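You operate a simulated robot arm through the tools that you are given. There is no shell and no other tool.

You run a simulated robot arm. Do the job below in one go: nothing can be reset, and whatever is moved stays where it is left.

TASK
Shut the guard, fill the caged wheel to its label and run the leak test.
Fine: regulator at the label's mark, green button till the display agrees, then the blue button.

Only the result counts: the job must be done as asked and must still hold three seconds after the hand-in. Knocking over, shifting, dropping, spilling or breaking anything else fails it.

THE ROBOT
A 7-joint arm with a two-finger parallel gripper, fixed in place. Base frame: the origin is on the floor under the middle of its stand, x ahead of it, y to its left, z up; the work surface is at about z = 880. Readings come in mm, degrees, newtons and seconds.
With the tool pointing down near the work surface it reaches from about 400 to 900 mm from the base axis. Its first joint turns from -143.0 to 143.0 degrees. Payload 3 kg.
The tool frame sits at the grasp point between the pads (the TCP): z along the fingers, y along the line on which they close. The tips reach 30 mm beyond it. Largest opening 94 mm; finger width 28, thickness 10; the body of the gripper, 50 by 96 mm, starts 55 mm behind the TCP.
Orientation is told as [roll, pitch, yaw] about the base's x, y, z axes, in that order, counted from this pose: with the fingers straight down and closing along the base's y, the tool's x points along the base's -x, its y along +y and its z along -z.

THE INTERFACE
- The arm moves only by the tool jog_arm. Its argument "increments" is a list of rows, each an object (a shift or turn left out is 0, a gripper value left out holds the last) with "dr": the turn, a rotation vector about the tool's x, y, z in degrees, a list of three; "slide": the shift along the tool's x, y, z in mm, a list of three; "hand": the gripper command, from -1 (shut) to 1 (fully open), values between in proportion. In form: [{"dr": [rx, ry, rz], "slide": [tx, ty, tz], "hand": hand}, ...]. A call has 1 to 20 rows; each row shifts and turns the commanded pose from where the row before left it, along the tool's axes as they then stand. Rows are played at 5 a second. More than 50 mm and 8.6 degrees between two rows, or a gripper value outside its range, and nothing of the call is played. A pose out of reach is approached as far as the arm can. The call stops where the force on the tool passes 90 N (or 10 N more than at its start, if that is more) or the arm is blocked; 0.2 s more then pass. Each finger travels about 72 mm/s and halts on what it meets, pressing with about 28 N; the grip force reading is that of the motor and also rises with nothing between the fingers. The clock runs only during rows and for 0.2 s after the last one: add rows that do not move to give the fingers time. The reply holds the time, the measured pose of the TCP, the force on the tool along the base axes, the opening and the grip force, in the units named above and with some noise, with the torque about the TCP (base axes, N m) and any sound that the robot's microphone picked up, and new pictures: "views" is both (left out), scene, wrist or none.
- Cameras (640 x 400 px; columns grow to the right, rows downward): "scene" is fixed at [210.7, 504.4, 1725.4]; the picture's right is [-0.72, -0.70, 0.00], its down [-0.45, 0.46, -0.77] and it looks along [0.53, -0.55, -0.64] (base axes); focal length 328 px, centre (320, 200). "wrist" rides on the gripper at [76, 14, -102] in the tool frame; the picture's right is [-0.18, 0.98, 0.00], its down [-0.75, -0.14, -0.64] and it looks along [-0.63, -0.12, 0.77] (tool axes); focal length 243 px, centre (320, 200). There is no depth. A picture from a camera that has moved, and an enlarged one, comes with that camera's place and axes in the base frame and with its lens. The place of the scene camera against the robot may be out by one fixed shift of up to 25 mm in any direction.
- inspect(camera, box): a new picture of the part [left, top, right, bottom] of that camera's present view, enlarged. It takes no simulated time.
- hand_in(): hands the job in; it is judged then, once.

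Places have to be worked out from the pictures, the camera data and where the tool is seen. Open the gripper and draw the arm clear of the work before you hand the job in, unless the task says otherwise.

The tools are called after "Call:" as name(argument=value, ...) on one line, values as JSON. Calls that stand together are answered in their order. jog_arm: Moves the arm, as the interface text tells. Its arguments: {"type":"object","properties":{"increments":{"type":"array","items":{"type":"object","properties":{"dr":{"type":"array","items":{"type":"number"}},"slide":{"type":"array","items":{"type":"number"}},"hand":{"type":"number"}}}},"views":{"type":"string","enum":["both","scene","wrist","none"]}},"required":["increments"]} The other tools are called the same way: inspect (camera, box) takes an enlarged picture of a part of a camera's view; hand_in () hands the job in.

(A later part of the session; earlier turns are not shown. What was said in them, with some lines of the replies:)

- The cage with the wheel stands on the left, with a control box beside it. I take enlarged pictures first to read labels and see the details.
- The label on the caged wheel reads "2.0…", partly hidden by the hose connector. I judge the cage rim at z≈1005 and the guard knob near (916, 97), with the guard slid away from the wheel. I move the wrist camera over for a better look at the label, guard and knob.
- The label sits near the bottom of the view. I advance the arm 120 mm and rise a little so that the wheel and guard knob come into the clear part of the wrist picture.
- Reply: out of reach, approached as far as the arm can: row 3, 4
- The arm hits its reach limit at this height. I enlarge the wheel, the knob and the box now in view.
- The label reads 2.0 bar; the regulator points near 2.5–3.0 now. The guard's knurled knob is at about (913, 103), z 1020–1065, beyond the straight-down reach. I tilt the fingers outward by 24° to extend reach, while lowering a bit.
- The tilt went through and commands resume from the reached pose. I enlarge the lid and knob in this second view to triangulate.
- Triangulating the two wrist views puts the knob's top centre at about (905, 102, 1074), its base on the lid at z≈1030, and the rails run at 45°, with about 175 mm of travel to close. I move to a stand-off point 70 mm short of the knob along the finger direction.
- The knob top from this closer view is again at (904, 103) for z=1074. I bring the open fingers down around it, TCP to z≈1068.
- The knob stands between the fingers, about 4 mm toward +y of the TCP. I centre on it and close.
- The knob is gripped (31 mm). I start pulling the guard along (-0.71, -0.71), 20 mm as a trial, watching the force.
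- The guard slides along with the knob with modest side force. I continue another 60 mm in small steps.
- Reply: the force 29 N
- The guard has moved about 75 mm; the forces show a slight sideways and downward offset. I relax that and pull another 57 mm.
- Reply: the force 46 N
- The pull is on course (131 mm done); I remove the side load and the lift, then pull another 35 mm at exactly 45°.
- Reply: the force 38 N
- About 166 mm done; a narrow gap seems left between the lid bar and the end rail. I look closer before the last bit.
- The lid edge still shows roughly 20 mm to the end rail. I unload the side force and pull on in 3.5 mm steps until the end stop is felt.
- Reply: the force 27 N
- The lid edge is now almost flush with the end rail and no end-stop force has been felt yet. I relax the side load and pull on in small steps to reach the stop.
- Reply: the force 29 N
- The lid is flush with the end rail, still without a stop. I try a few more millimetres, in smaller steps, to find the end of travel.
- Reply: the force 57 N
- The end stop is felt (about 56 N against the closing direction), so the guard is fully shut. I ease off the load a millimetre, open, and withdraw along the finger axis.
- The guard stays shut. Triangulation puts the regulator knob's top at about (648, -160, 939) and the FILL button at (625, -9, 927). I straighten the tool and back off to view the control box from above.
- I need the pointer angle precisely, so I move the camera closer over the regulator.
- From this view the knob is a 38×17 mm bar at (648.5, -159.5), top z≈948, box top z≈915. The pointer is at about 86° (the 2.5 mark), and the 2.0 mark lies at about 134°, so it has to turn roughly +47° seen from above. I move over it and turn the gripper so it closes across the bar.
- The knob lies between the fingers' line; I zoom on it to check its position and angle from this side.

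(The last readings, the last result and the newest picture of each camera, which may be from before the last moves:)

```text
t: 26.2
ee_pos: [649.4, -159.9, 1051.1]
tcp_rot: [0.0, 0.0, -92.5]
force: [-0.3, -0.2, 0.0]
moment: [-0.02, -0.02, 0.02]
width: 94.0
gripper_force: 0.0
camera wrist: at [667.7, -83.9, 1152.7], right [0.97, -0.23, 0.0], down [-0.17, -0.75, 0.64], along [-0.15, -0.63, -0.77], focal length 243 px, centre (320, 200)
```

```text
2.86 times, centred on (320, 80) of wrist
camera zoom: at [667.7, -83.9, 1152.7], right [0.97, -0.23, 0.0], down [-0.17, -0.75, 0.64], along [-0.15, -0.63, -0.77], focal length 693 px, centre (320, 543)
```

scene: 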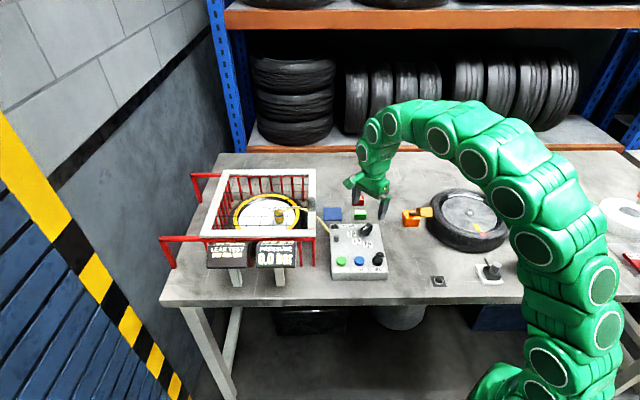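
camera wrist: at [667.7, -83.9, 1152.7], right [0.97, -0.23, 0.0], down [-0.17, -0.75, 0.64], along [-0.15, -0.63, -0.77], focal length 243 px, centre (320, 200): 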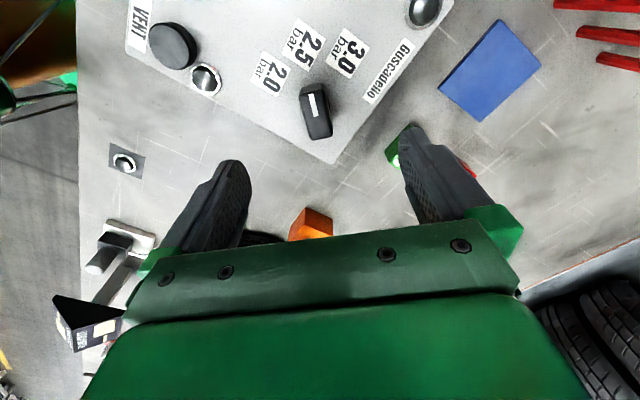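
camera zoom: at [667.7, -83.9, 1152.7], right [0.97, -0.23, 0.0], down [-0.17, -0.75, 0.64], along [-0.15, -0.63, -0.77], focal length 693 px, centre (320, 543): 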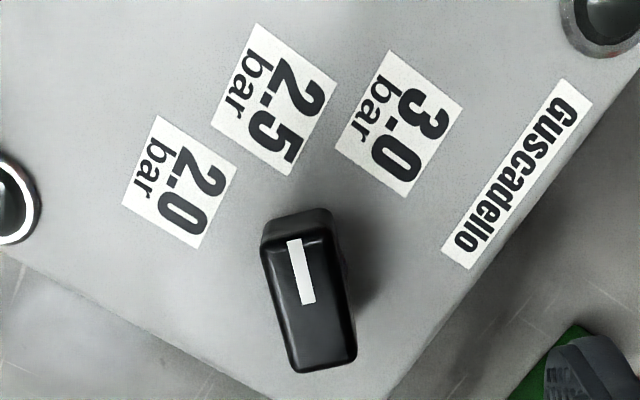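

The bar sits at ≈89–90° (exactly the 2.5 mark), top centre (648, -159.5). I turn to yaw -90, centre, and descend so the tips straddle the knob at z≈925.

Call:
jog_arm(increments=[{"dr": [0, 0, -2.4]}, {"slide": [0.3, -1.3, 25]}, {"slide": [0, 0, 25]}, {"slide": [0, 0, 25]}, {"slide": [0, 0, 15]}, {}])

```text
t: 27.6
ee_pos: [647.2, -159.5, 961.8]
tcp_rot: [0.1, 0.0, -90.1]
force: [-0.3, 0.1, 0.2]
moment: [0.0, 0.01, -0.01]
width: 94.0
gripper_force: 0.0
camera wrist: at [662.3, -83.3, 1063.0], right [0.98, -0.18, 0.0], down [-0.14, -0.75, 0.64], along [-0.12, -0.63, -0.77], focal length 243 px, centre (320, 200)
```

scene: 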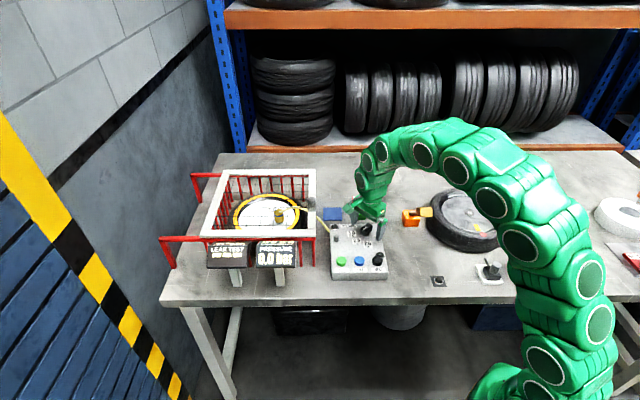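
wrist: 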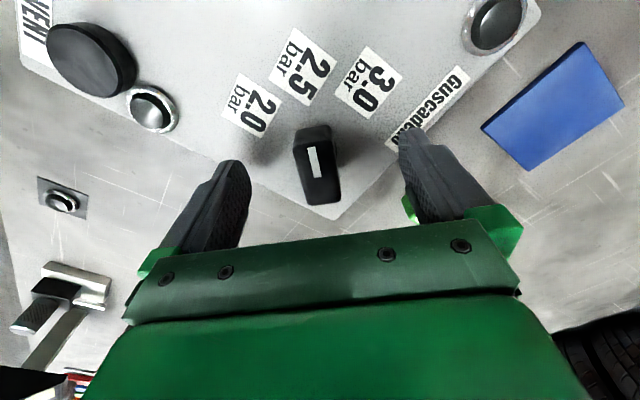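

The knob top is centred between the fingers at z≈945. I go 6 mm lower and close gently.

Call:
jog_arm(increments=[{"slide": [0, 0, 6]}, {"hand": 0.2}, {"hand": -0.3}, {"hand": -0.5}, {"hand": -1}, {}, {}])

Call:
inspect(camera="wrist", box=[240, 60, 400, 220])

```text
t: 29.2
ee_pos: [647.4, -159.5, 956.2]
tcp_rot: [0.0, 0.0, -89.9]
force: [-20.6, 1.5, 3.9]
moment: [-0.07, 0.17, 0.02]
width: 26.5
gripper_force: 44.5
camera wrist: at [661.8, -82.5, 1057.5], right [0.98, -0.18, 0.0], down [-0.14, -0.75, 0.64], along [-0.12, -0.63, -0.77], focal length 243 px, centre (320, 200)
```

scene: 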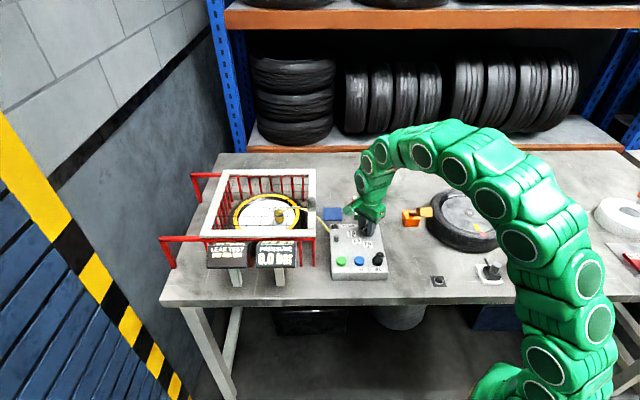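
wrist: 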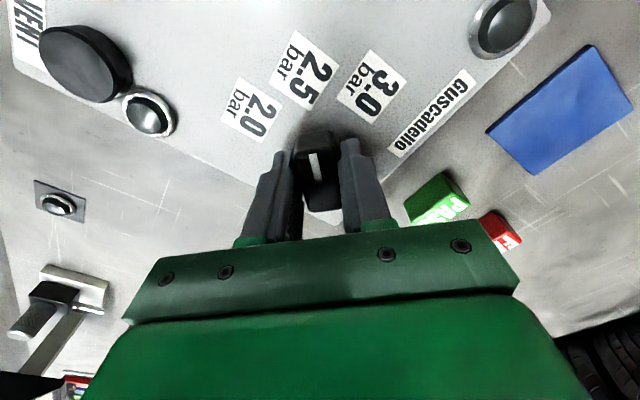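

```text
2.50 times, centred on (320, 140) of wrist
camera zoom: at [661.8, -82.5, 1057.5], right [0.98, -0.18, 0.0], down [-0.14, -0.75, 0.64], along [-0.12, -0.63, -0.77], focal length 606 px, centre (320, 350)
```

zoom: 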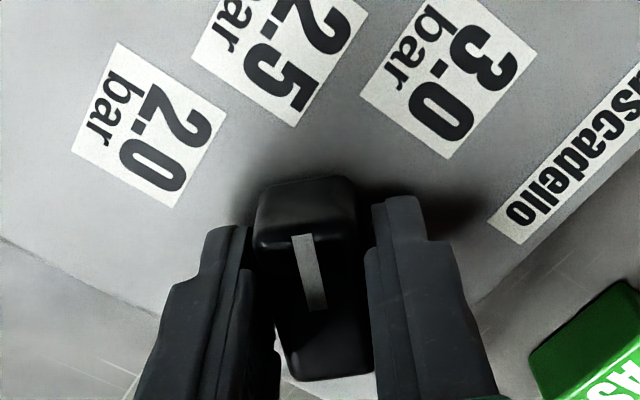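

The bar is gripped flush (its body is about 26 mm wide with bevelled edges), with a small off-centre force of -20 N in x. I shift 0.7 mm to relieve it and turn the first 15° toward the 2.0 mark.

Call:
jog_arm(increments=[{"slide": [0, -0.7, 0]}, {"dr": [0, 0, -5]}, {"dr": [0, 0, -5]}, {"dr": [0, 0, -5]}, {}])

Call:
inspect(camera="wrist", box=[240, 60, 400, 220])

```text
t: 30.4
ee_pos: [647.4, -158.4, 955.1]
tcp_rot: [0.1, -0.1, -75.0]
force: [-13.5, 4.2, 31.9]
moment: [-0.04, 0.05, 0.01]
width: 26.6
gripper_force: 45.1
camera wrist: at [641.1, -81.5, 1056.8], right [1.0, 0.08, 0.0], down [0.06, -0.76, 0.64], along [0.05, -0.64, -0.77], focal length 243 px, centre (320, 200)
```

scene: 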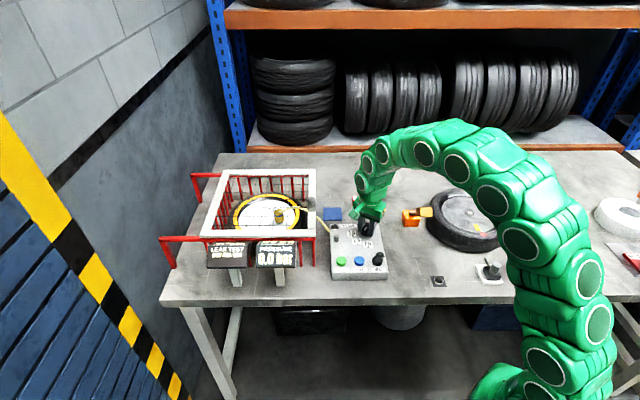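
wrist: 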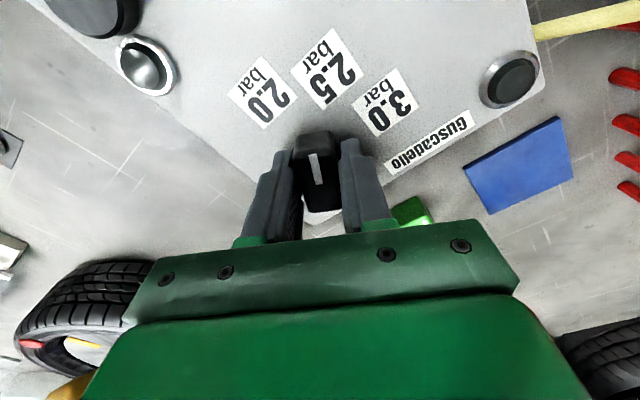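

```text
2.50 times, centred on (320, 140) of wrist
camera zoom: at [641.1, -81.5, 1056.8], right [1.0, 0.08, 0.0], down [0.06, -0.76, 0.64], along [0.05, -0.64, -0.77], focal length 606 px, centre (320, 350)
```

zoom: 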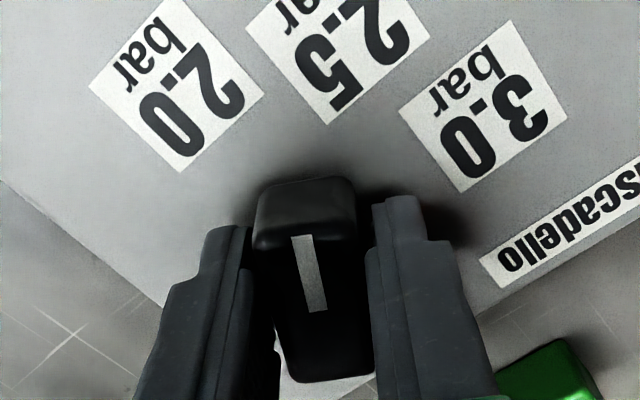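

The knob turns with the gripper. I lift about 1 mm to relieve the 32 N vertical load and turn the remaining 30°.

Call:
jog_arm(increments=[{"slide": [0, -0.4, -1]}, {"dr": [0, 0, -5]}, {"dr": [0, 0, -5]}, {"dr": [0, 0, -5]}, {"dr": [0, 0, -5]}, {"dr": [0, 0, -5]}, {"dr": [0, 0, -5]}, {}])

Call:
inspect(camera="wrist", box=[240, 60, 400, 220])

```text
t: 32.2
ee_pos: [646.4, -159.1, 955.7]
tcp_rot: [0.0, 0.0, -44.9]
force: [9.8, 7.4, -2.6]
moment: [0.42, 0.45, 0.0]
width: 26.4
gripper_force: 44.9
camera wrist: at [603.3, -95.1, 1056.8], right [0.82, 0.57, 0.0], down [0.43, -0.63, 0.64], along [0.36, -0.53, -0.77], focal length 243 px, centre (320, 200)
```

scene: 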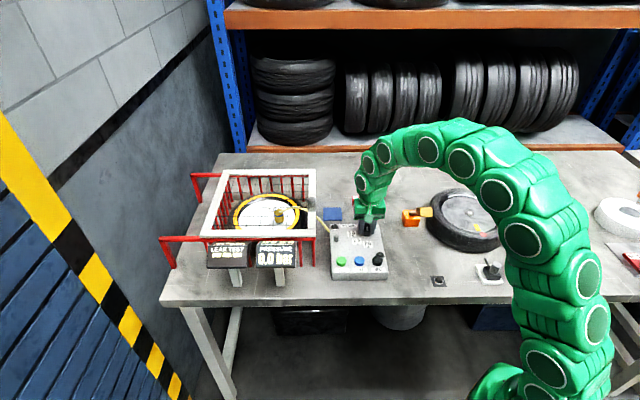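
wrist: 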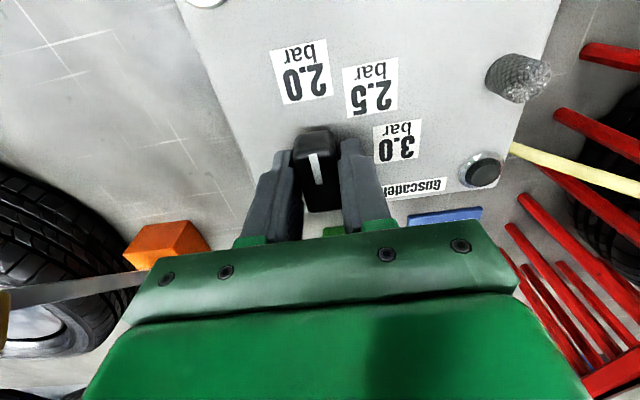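

```text
2.50 times, centred on (320, 140) of wrist
camera zoom: at [603.3, -95.1, 1056.8], right [0.82, 0.57, 0.0], down [0.43, -0.63, 0.64], along [0.36, -0.53, -0.77], focal length 606 px, centre (320, 350)
```

zoom: 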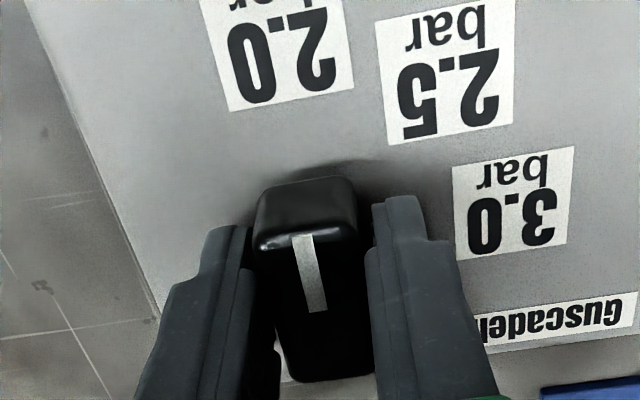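

The pointer now lies along 135°, the direction I compute for the 2.0 label (135.2°). I release and go straight up to check it.

Call:
jog_arm(increments=[{"hand": -0.3}, {"hand": 0.2}, {"hand": 0.5}, {}, {"slide": [0, 0, -20]}, {"slide": [0, 0, -30]}, {"slide": [0, 0, -35]}, {}])

Call:
inspect(camera="wrist", box=[240, 10, 440, 150])

Call:
inspect(camera="scene", box=[310, 200, 410, 290])

```text
t: 34.0
ee_pos: [647.5, -159.5, 1038.9]
tcp_rot: [0.1, 0.0, -45.0]
force: [0.0, 0.5, 1.0]
moment: [0.0, -0.02, -0.02]
width: 70.5
gripper_force: 0.0
camera wrist: at [603.4, -96.2, 1139.8], right [0.83, 0.56, 0.0], down [0.43, -0.63, 0.64], along [0.36, -0.53, -0.77], focal length 243 px, centre (320, 200)
```

scene: 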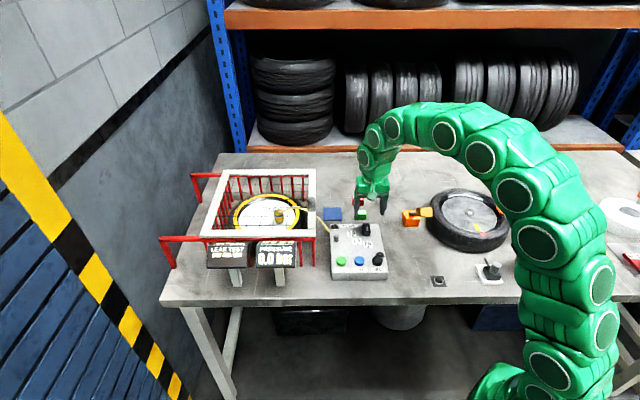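
wrist: 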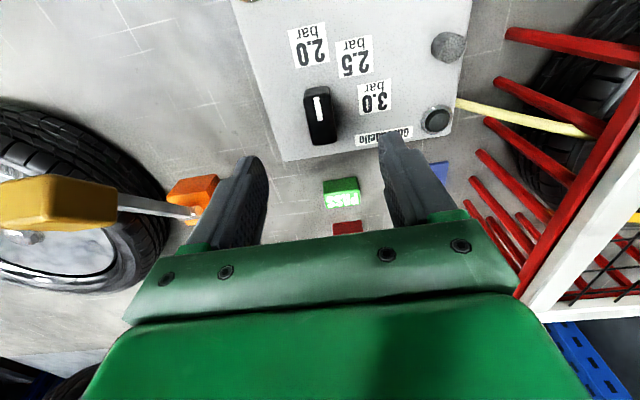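

```text
2.86 times, centred on (340, 80) of wrist
camera zoom: at [603.4, -96.2, 1139.8], right [0.83, 0.56, 0.0], down [0.43, -0.63, 0.64], along [0.36, -0.53, -0.77], focal length 693 px, centre (263, 543)
```

zoom: 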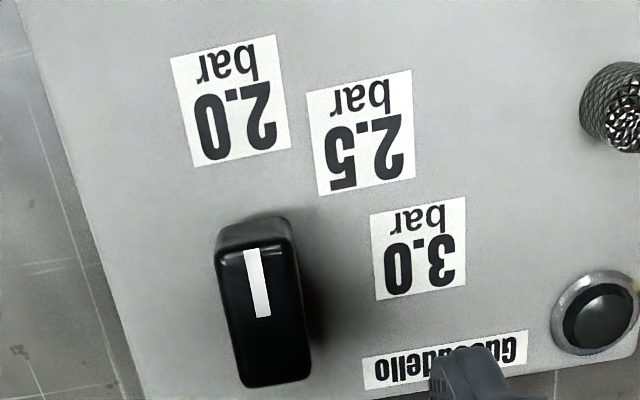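

```text
4.44 times, centred on (360, 245) of scene
camera zoom: at [210.7, 504.4, 1725.4], right [-0.72, -0.7, 0.0], down [-0.45, 0.46, -0.77], along [0.53, -0.55, -0.64], focal length 1460 px, centre (142, 0)
```

zoom: 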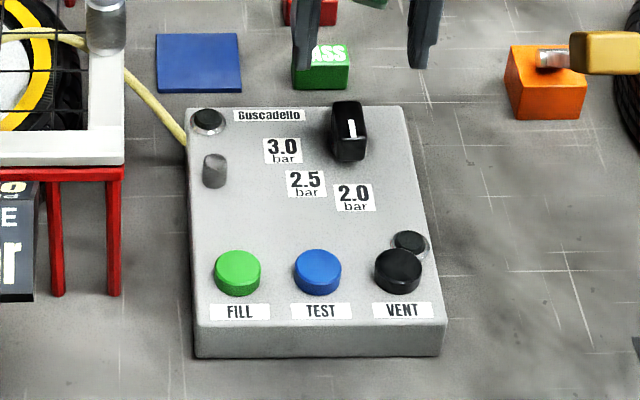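

The pointer stands at 2.0 (135.4° measured). Now I close the fingers for pressing and move toward the FILL button for an exact look at it.

Call:
jog_arm(increments=[{"slide": [33.5, 20.1, 0], "hand": 0}, {"slide": [33.5, 20.1, 0], "hand": -1}, {"slide": [33.5, 20.1, 0]}, {"slide": [33.5, 20.1, 0]}, {"slide": [33.5, 20.1, 0]}, {}])

Call:
inspect(camera="wrist", box=[220, 60, 420, 200])

```text
t: 35.4
ee_pos: [602.3, 26.8, 1039.5]
tcp_rot: [-0.1, 0.0, -45.1]
force: [0.1, -0.6, -0.3]
moment: [-0.02, 0.03, 0.02]
width: 0.2
gripper_force: 27.7
camera wrist: at [558.4, 90.8, 1141.4], right [0.82, 0.57, 0.0], down [0.43, -0.63, 0.64], along [0.36, -0.53, -0.77], focal length 243 px, centre (320, 200)
```

scene: 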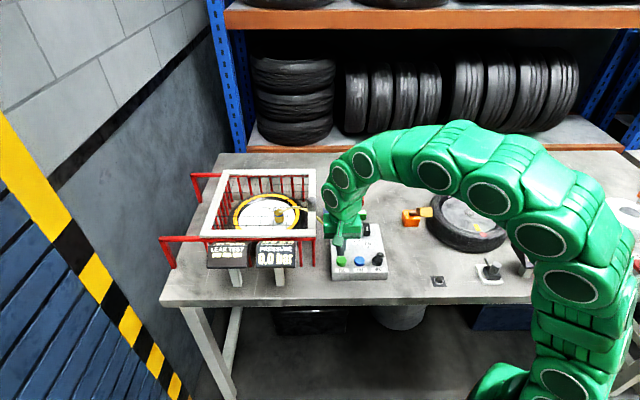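
wrist: 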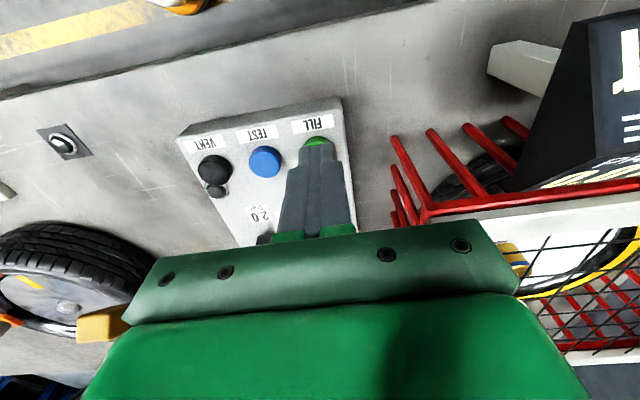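

```text
2.86 times, centred on (320, 130) of wrist
camera zoom: at [558.4, 90.8, 1141.4], right [0.82, 0.57, 0.0], down [0.43, -0.63, 0.64], along [0.36, -0.53, -0.77], focal length 693 px, centre (320, 400)
```

zoom: 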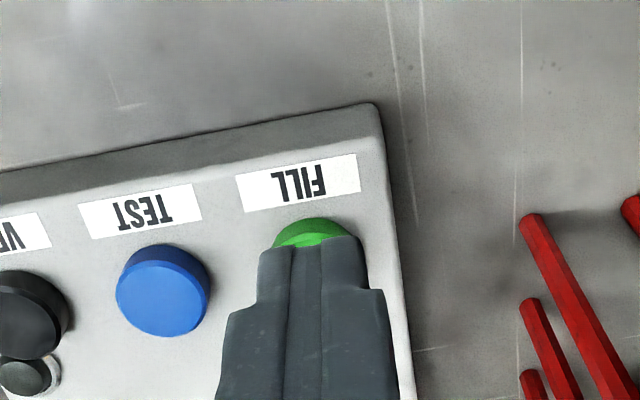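

The FILL button is at about (626, -10.5) and TEST at (587, -51), tops near z≈927. I bring the closed fingertips over FILL, about 20 mm above it.

Call:
jog_arm(increments=[{"slide": [-14.4, -3.2, 19.8], "hand": -1}, {"slide": [-14.4, -3.2, 19.8]}, {"slide": [-14.3, -3.2, 19.8]}, {}])

Call:
inspect(camera="scene", box=[310, 200, 410, 290])

Call:
inspect(camera="wrist", box=[220, 60, 420, 200])

```text
t: 36.4
ee_pos: [622.9, -7.0, 981.1]
tcp_rot: [0.0, 0.0, -45.0]
force: [-0.5, -0.2, 0.4]
moment: [0.03, 0.02, 0.0]
width: 0.1
gripper_force: 28.2
camera wrist: at [579.8, 56.6, 1082.2], right [0.83, 0.56, 0.0], down [0.43, -0.63, 0.64], along [0.36, -0.53, -0.77], focal length 243 px, centre (320, 200)
```

scene: 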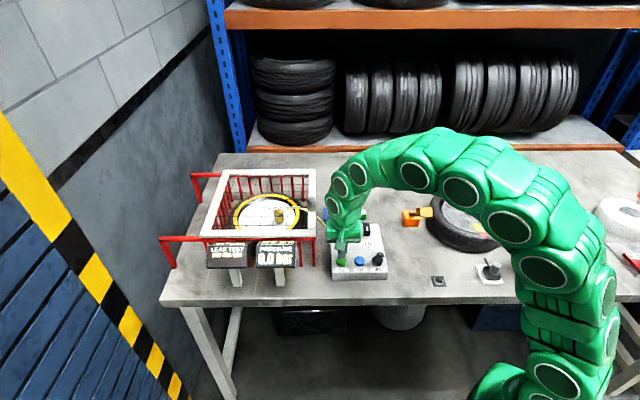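
wrist: 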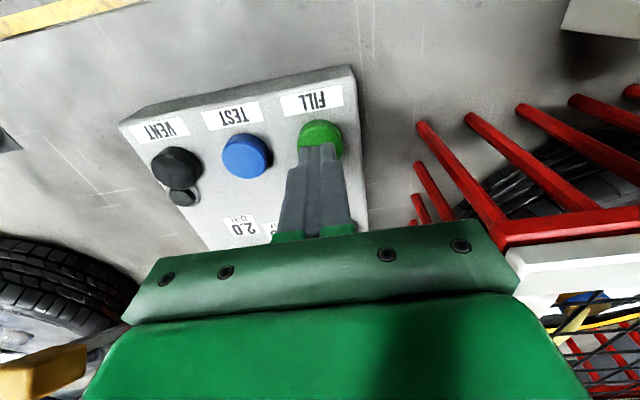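

```text
4.44 times, centred on (360, 245) of scene
camera zoom: at [210.7, 504.4, 1725.4], right [-0.72, -0.7, 0.0], down [-0.45, 0.46, -0.77], along [0.53, -0.55, -0.64], focal length 1460 px, centre (142, 0)
```

zoom: 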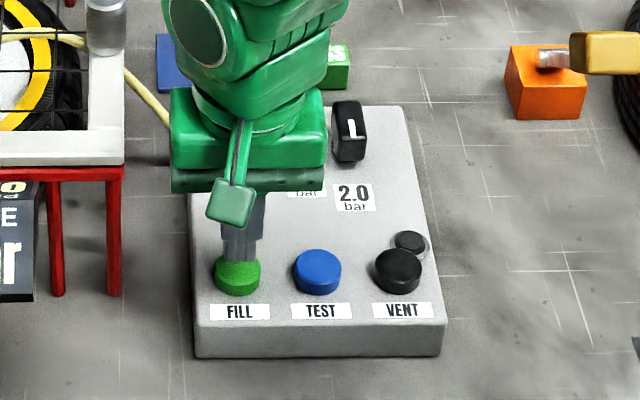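

```text
2.86 times, centred on (320, 130) of wrist
camera zoom: at [579.8, 56.6, 1082.2], right [0.83, 0.56, 0.0], down [0.43, -0.63, 0.64], along [0.36, -0.53, -0.77], focal length 693 px, centre (320, 400)
```

zoom: 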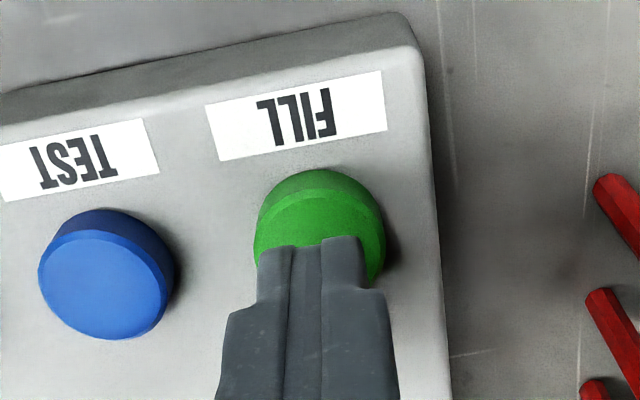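

The FILL button's top centre computes to (625, -9.5, 927). I shift 3 mm to centre and lower to just above contact.

Call:
jog_arm(increments=[{"slide": [-3.2, -0.35, 10]}, {"slide": [0, 0, 9]}, {}], views="scene")

```text
t: 37.2
ee_pos: [624.5, -10.1, 962.2]
tcp_rot: [0.0, 0.0, -45.1]
force: [-1.5, 0.4, 2.3]
moment: [0.0, 0.0, -0.04]
width: 0.0
gripper_force: 27.8
```

scene: 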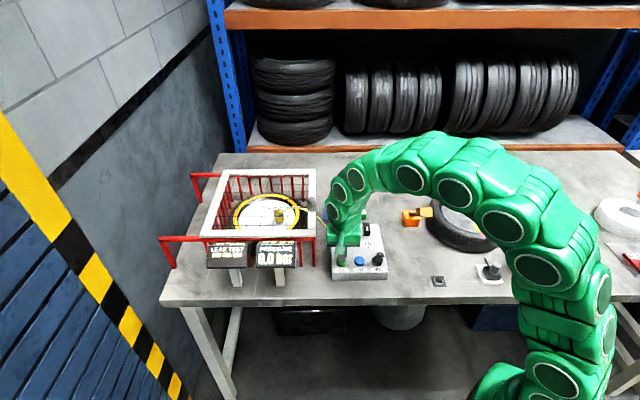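

The fingertips are at or just above the button. I press down 3 mm in small steps and watch the force and display.

Call:
jog_arm(increments=[{"slide": [0, 0, 1.5]}, {"slide": [0, 0, 1.5]}], views="none")

Call:
inspect(camera="scene", box=[190, 225, 310, 285])

```text
t: 37.8
ee_pos: [624.5, -9.6, 958.4]
tcp_rot: [0.1, 0.0, -44.9]
force: [-0.4, 0.2, 2.7]
moment: [0.01, 0.03, 0.04]
width: 0.0
gripper_force: 27.6
heard: click
```

```text
5.33 times, centred on (250, 255) of scene
camera zoom: at [210.7, 504.4, 1725.4], right [-0.72, -0.7, 0.0], down [-0.45, 0.46, -0.77], along [0.53, -0.55, -0.64], focal length 1752 px, centre (693, -93)
```

zoom: 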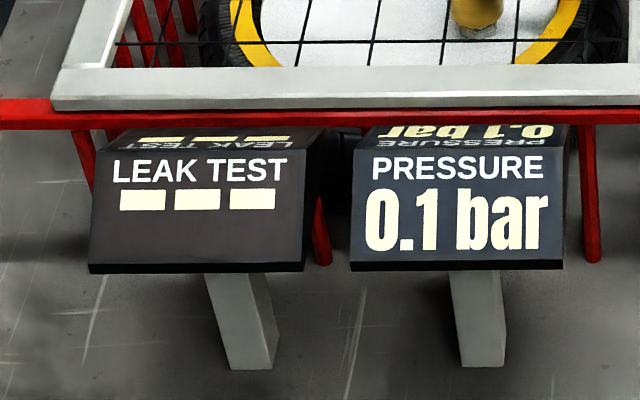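

The button clicked and the pressure rises (0.1 bar). I hold still for a short time to measure the fill rate.

Call:
jog_arm(increments=[{}, {}, {}, {}], views="none")

Call:
inspect(camera="scene", box=[190, 225, 310, 285])

```text
t: 38.8
ee_pos: [624.0, -9.0, 959.4]
tcp_rot: [0.0, 0.0, -45.0]
force: [1.3, 0.1, 2.3]
moment: [0.02, -0.03, 0.01]
width: 0.0
gripper_force: 27.9
```

```text
5.33 times, centred on (250, 255) of scene
camera zoom: at [210.7, 504.4, 1725.4], right [-0.72, -0.7, 0.0], down [-0.45, 0.46, -0.77], along [0.53, -0.55, -0.64], focal length 1752 px, centre (693, -93)
```

zoom: 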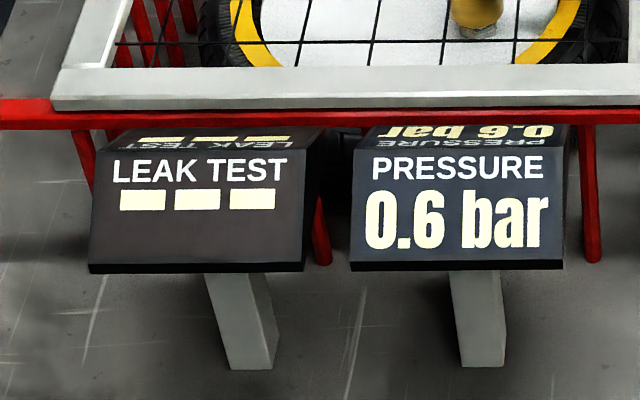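

The pressure climbs at about 0.5 bar/s (0.6 now). I hold 1.8 s more.

Call:
jog_arm(increments=[{}, {}, {}, {}, {}, {}, {}, {}], views="none")

Call:
inspect(camera="scene", box=[190, 225, 310, 285])

```text
t: 40.6
ee_pos: [624.3, -9.4, 958.2]
tcp_rot: [0.0, 0.0, -45.0]
force: [1.4, -0.4, 2.9]
moment: [0.02, 0.01, -0.02]
width: 0.0
gripper_force: 28.0
```

```text
5.33 times, centred on (250, 255) of scene
camera zoom: at [210.7, 504.4, 1725.4], right [-0.72, -0.7, 0.0], down [-0.45, 0.46, -0.77], along [0.53, -0.55, -0.64], focal length 1752 px, centre (693, -93)
```

zoom: 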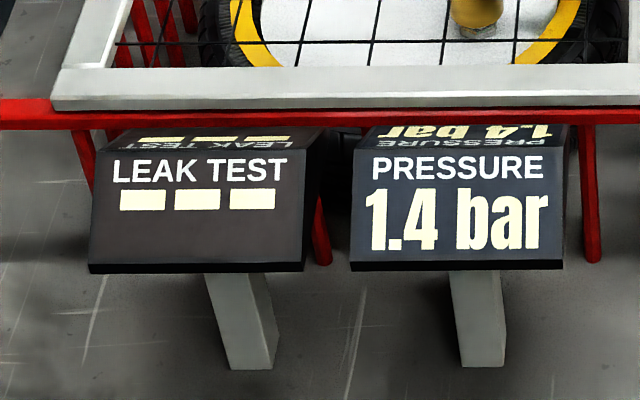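

1.4 bar now. I hold 0.8 s more and read again.

Call:
jog_arm(increments=[{}, {}, {}], views="none")

Call:
inspect(camera="scene", box=[190, 225, 310, 285])

```text
t: 41.4
ee_pos: [624.8, -9.2, 959.4]
tcp_rot: [0.0, 0.0, -45.0]
force: [-0.6, 0.4, 2.9]
moment: [-0.03, -0.02, -0.01]
width: 0.0
gripper_force: 28.2
```

```text
5.33 times, centred on (250, 255) of scene
camera zoom: at [210.7, 504.4, 1725.4], right [-0.72, -0.7, 0.0], down [-0.45, 0.46, -0.77], along [0.53, -0.55, -0.64], focal length 1752 px, centre (693, -93)
```

zoom: 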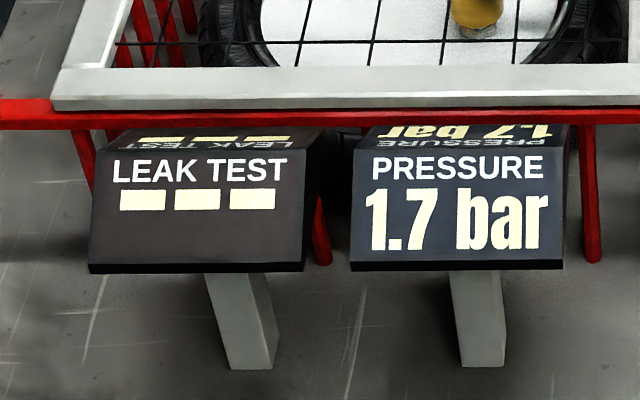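

1.7 bar; the tyre bead seems to have seated too. I hold another 0.4 s.

Call:
jog_arm(increments=[{}], views="none")

Call:
inspect(camera="scene", box=[190, 225, 310, 285])

```text
t: 41.8
ee_pos: [624.7, -9.7, 960.0]
tcp_rot: [0.0, 0.0, -45.0]
force: [1.0, -0.3, 2.8]
moment: [-0.01, 0.0, 0.04]
width: 0.0
gripper_force: 28.2
```

```text
5.33 times, centred on (250, 255) of scene
camera zoom: at [210.7, 504.4, 1725.4], right [-0.72, -0.7, 0.0], down [-0.45, 0.46, -0.77], along [0.53, -0.55, -0.64], focal length 1752 px, centre (693, -93)
```

zoom: 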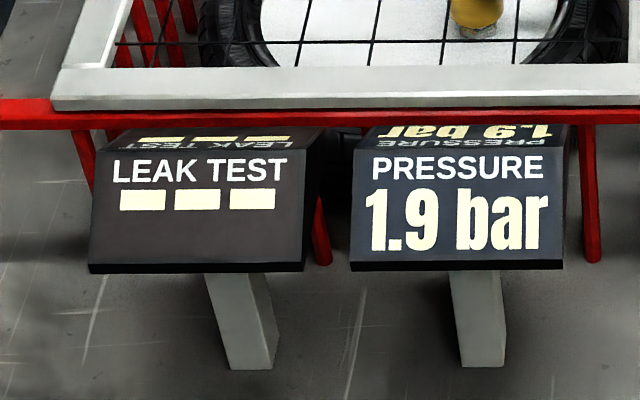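

1.9 bar. To avoid overshooting I lift off now; the button stays pressed for part of that motion.

Call:
jog_arm(increments=[{"slide": [0, 0, -5]}], views="none")

Call:
inspect(camera="scene", box=[190, 225, 310, 285])

```text
t: 42.2
ee_pos: [625.1, -8.7, 965.5]
tcp_rot: [0.0, 0.0, -45.0]
force: [-0.4, 1.1, 0.7]
moment: [-0.01, -0.01, -0.02]
width: 0.0
gripper_force: 27.9
```

```text
5.33 times, centred on (250, 255) of scene
camera zoom: at [210.7, 504.4, 1725.4], right [-0.72, -0.7, 0.0], down [-0.45, 0.46, -0.77], along [0.53, -0.55, -0.64], focal length 1752 px, centre (693, -93)
```

zoom: 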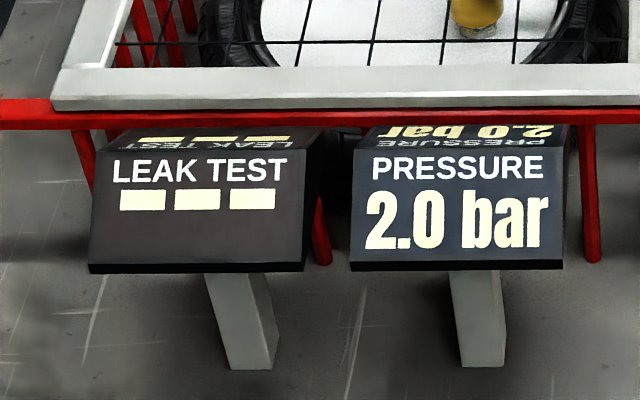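

The display reads 2.0 bar and the button is released. I rise, move to above the TEST button at (586, -50.5), and check that the pressure holds.

Call:
jog_arm(increments=[{"slide": [0, 0, -15]}, {"slide": [-0.6, -28.4, 0]}, {"slide": [-0.6, -28.4, 0]}, {}])

Call:
inspect(camera="scene", box=[190, 225, 310, 285])

Call:
inspect(camera="wrist", box=[220, 60, 420, 200])

```text
t: 43.2
ee_pos: [588.6, -49.7, 979.7]
tcp_rot: [0.0, 0.0, -44.9]
force: [0.2, 0.3, 0.9]
moment: [-0.01, 0.03, 0.01]
width: 0.0
gripper_force: 28.0
camera wrist: at [544.7, 13.4, 1080.7], right [0.82, 0.57, 0.0], down [0.43, -0.63, 0.64], along [0.36, -0.53, -0.77], focal length 243 px, centre (320, 200)
```

scene: 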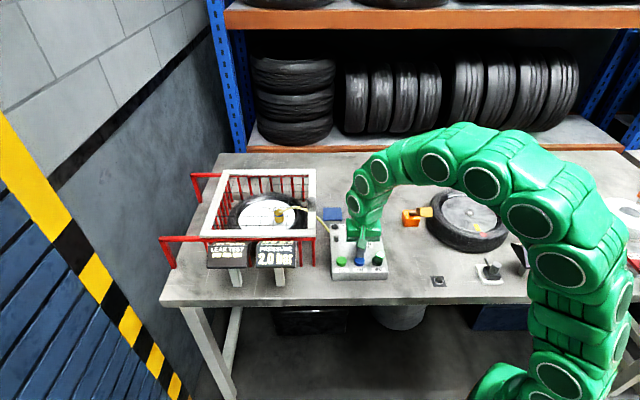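
wrist: 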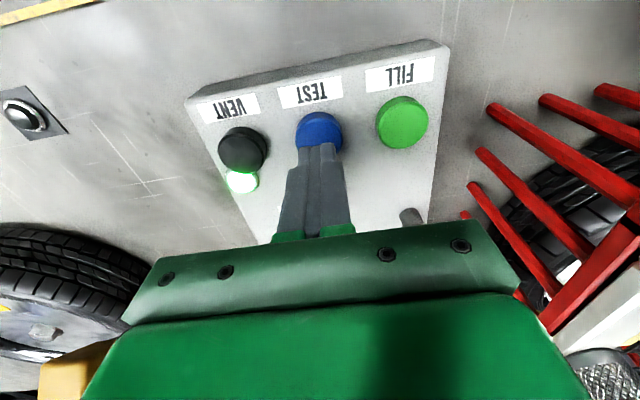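

```text
5.33 times, centred on (250, 255) of scene
camera zoom: at [210.7, 504.4, 1725.4], right [-0.72, -0.7, 0.0], down [-0.45, 0.46, -0.77], along [0.53, -0.55, -0.64], focal length 1752 px, centre (693, -93)
```

zoom: 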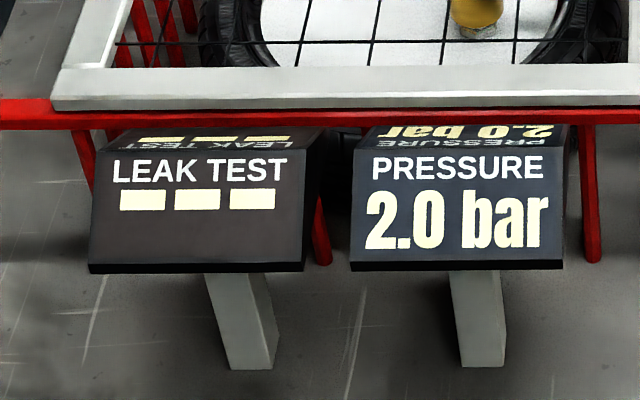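

```text
2.86 times, centred on (320, 130) of wrist
camera zoom: at [544.7, 13.4, 1080.7], right [0.82, 0.57, 0.0], down [0.43, -0.63, 0.64], along [0.36, -0.53, -0.77], focal length 693 px, centre (320, 400)
```

zoom: 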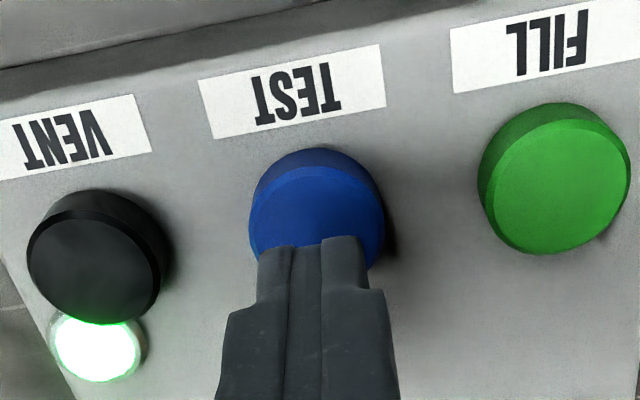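

The pressure holds at 2.0 bar and a lamp by VENT has turned green. The TEST button is under the tips; I lower and press it the same way.

Call:
jog_arm(increments=[{"slide": [1, -0.6, 9]}, {"slide": [0, 0, 8]}, {"slide": [0, 0, 1.5]}, {"slide": [0, 0, 1.5]}, {"slide": [0, 0, 1]}], views="none")

Call:
inspect(camera="scene", box=[190, 225, 310, 285])

```text
t: 44.4
ee_pos: [583.8, -49.9, 959.3]
tcp_rot: [0.0, 0.0, -45.0]
force: [1.3, 2.2, 3.2]
moment: [0.06, -0.02, -0.01]
width: 0.0
gripper_force: 27.3
heard: click
```

```text
5.33 times, centred on (250, 255) of scene
camera zoom: at [210.7, 504.4, 1725.4], right [-0.72, -0.7, 0.0], down [-0.45, 0.46, -0.77], along [0.53, -0.55, -0.64], focal length 1752 px, centre (693, -93)
```

zoom: 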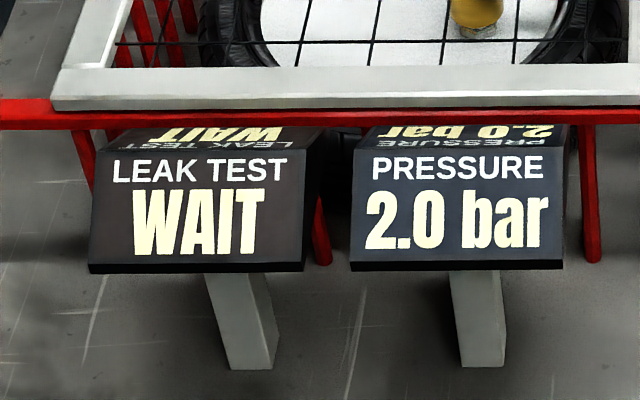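

The button clicked and the leak-test display shows WAIT. I lift off straight up and wait for the result.

Call:
jog_arm(increments=[{"slide": [0, 0, -6]}, {"slide": [0, 0, -20]}, {"slide": [0, 0, -30]}, {}, {}, {}, {}, {}])

Call:
inspect(camera="scene", box=[190, 225, 310, 285])

```text
t: 46.2
ee_pos: [584.4, -49.5, 1015.1]
tcp_rot: [0.1, 0.0, -44.9]
force: [-1.3, -0.2, 0.4]
moment: [-0.03, -0.01, 0.0]
width: 0.0
gripper_force: 28.0
camera wrist: at [540.9, 13.9, 1116.8], right [0.83, 0.56, 0.0], down [0.43, -0.63, 0.64], along [0.36, -0.53, -0.77], focal length 243 px, centre (320, 200)
```

scene: 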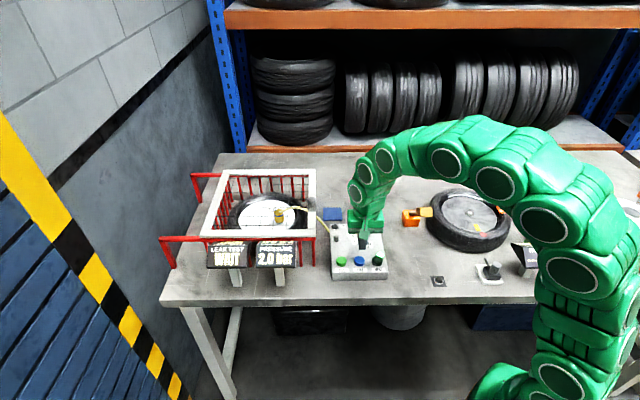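
wrist: 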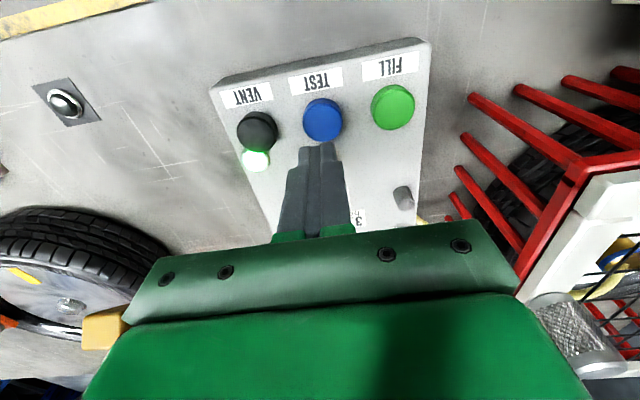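

```text
5.33 times, centred on (250, 255) of scene
camera zoom: at [210.7, 504.4, 1725.4], right [-0.72, -0.7, 0.0], down [-0.45, 0.46, -0.77], along [0.53, -0.55, -0.64], focal length 1752 px, centre (693, -93)
```

zoom: 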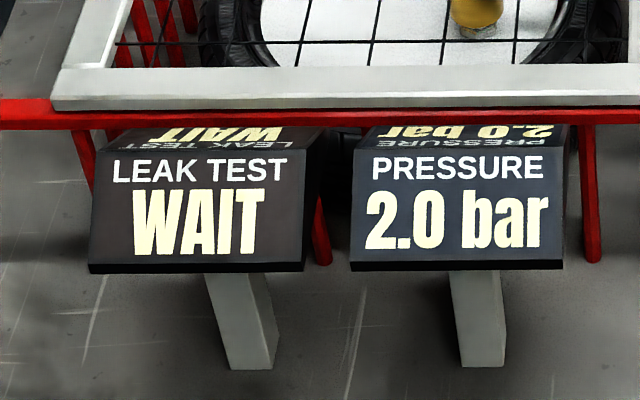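

The test is still running at 2.0 bar. I rise clear of the box, open the gripper, and keep waiting.

Call:
jog_arm(increments=[{"slide": [0, 0, -40]}, {"slide": [0, 0, -40], "hand": 0.5}, {"slide": [15, -20, -30], "hand": 1}, {"slide": [15, -20, 0]}, {"slide": [15, -20, 0]}, {}, {}, {}, {}, {}, {}, {}, {}, {}, {}], views="scene")

Call:
inspect(camera="scene", box=[190, 225, 310, 285])

```text
t: 49.4
ee_pos: [509.2, -59.0, 1126.3]
tcp_rot: [0.0, 0.0, -44.9]
force: [-0.6, 0.5, 0.1]
moment: [0.01, 0.02, -0.03]
width: 94.1
gripper_force: 0.2
```

scene: 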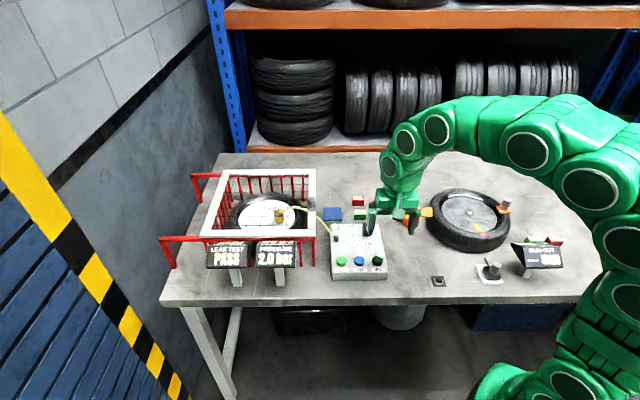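

```text
5.33 times, centred on (250, 255) of scene
camera zoom: at [210.7, 504.4, 1725.4], right [-0.72, -0.7, 0.0], down [-0.45, 0.46, -0.77], along [0.53, -0.55, -0.64], focal length 1752 px, centre (693, -93)
```

zoom: 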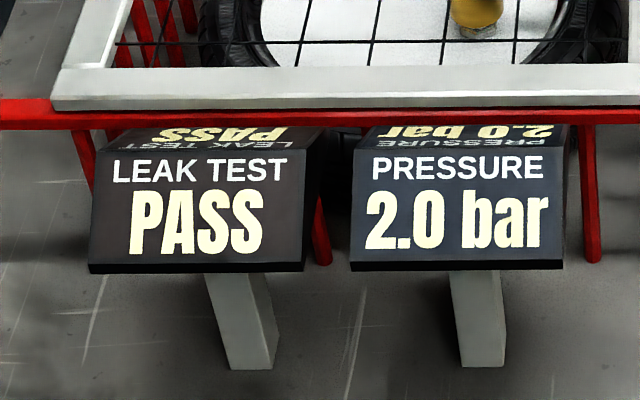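

The leak test shows PASS at 2.0 bar with the guard shut, the gripper is open and the arm is clear. I take one last look at the whole bench after a short wait.

Call:
jog_arm(increments=[{"slide": [0, 0, -30]}, {"slide": [0, 0, -30]}, {}, {}, {}, {}, {}, {}, {}, {}], views="scene")

Call:
inspect(camera="scene", box=[150, 160, 410, 300])

```text
t: 51.6
ee_pos: [510.2, -60.4, 1185.4]
tcp_rot: [0.0, 0.0, -45.1]
force: [-0.5, 0.0, -0.8]
moment: [0.03, -0.04, 0.03]
width: 94.2
gripper_force: 0.1
```

scene: 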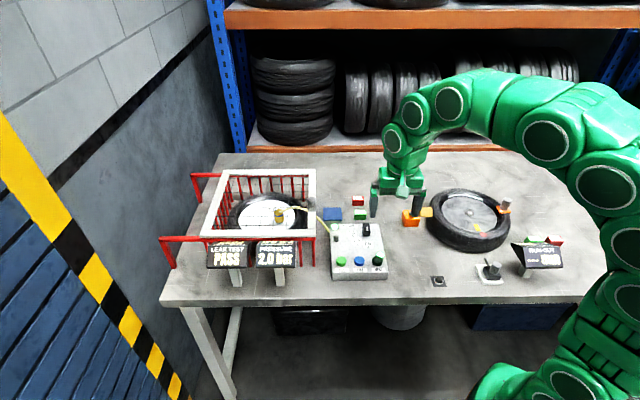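

```text
2.46 times, centred on (280, 230) of scene
camera zoom: at [210.7, 504.4, 1725.4], right [-0.72, -0.7, 0.0], down [-0.45, 0.46, -0.77], along [0.53, -0.55, -0.64], focal length 808 px, centre (418, 126)
```

zoom: 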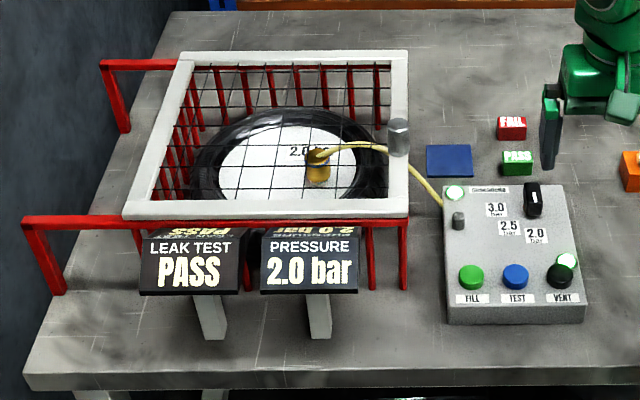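

The guard is shut, the regulator points at 2.0, the display holds 2.0 bar, and the leak test shows PASS. Nothing else has moved and the arm is clear, so I hand in.

Call:
hand_in()

```text
The job is handed in.
```

The job is done and handed in. The guard is shut against its end stop, the caged wheel is filled to its label at 2.0 bar, and the leak test shows PASS.

- **Regulator:** the pointer started at the 2.5 mark and is now on 2.0.
- **Fill:** I released the green button as the display went from 1.9 to 2.0 bar. It has read 2.0 bar ever since, through the leak test and at the last look before hand-in.
- **Bench:** in the last picture nothing else had moved. The gripper is open and the arm is clear of the work.

I left the loose PASS and FAIL blocks and the blue pad alone, since the task didn't mention them.
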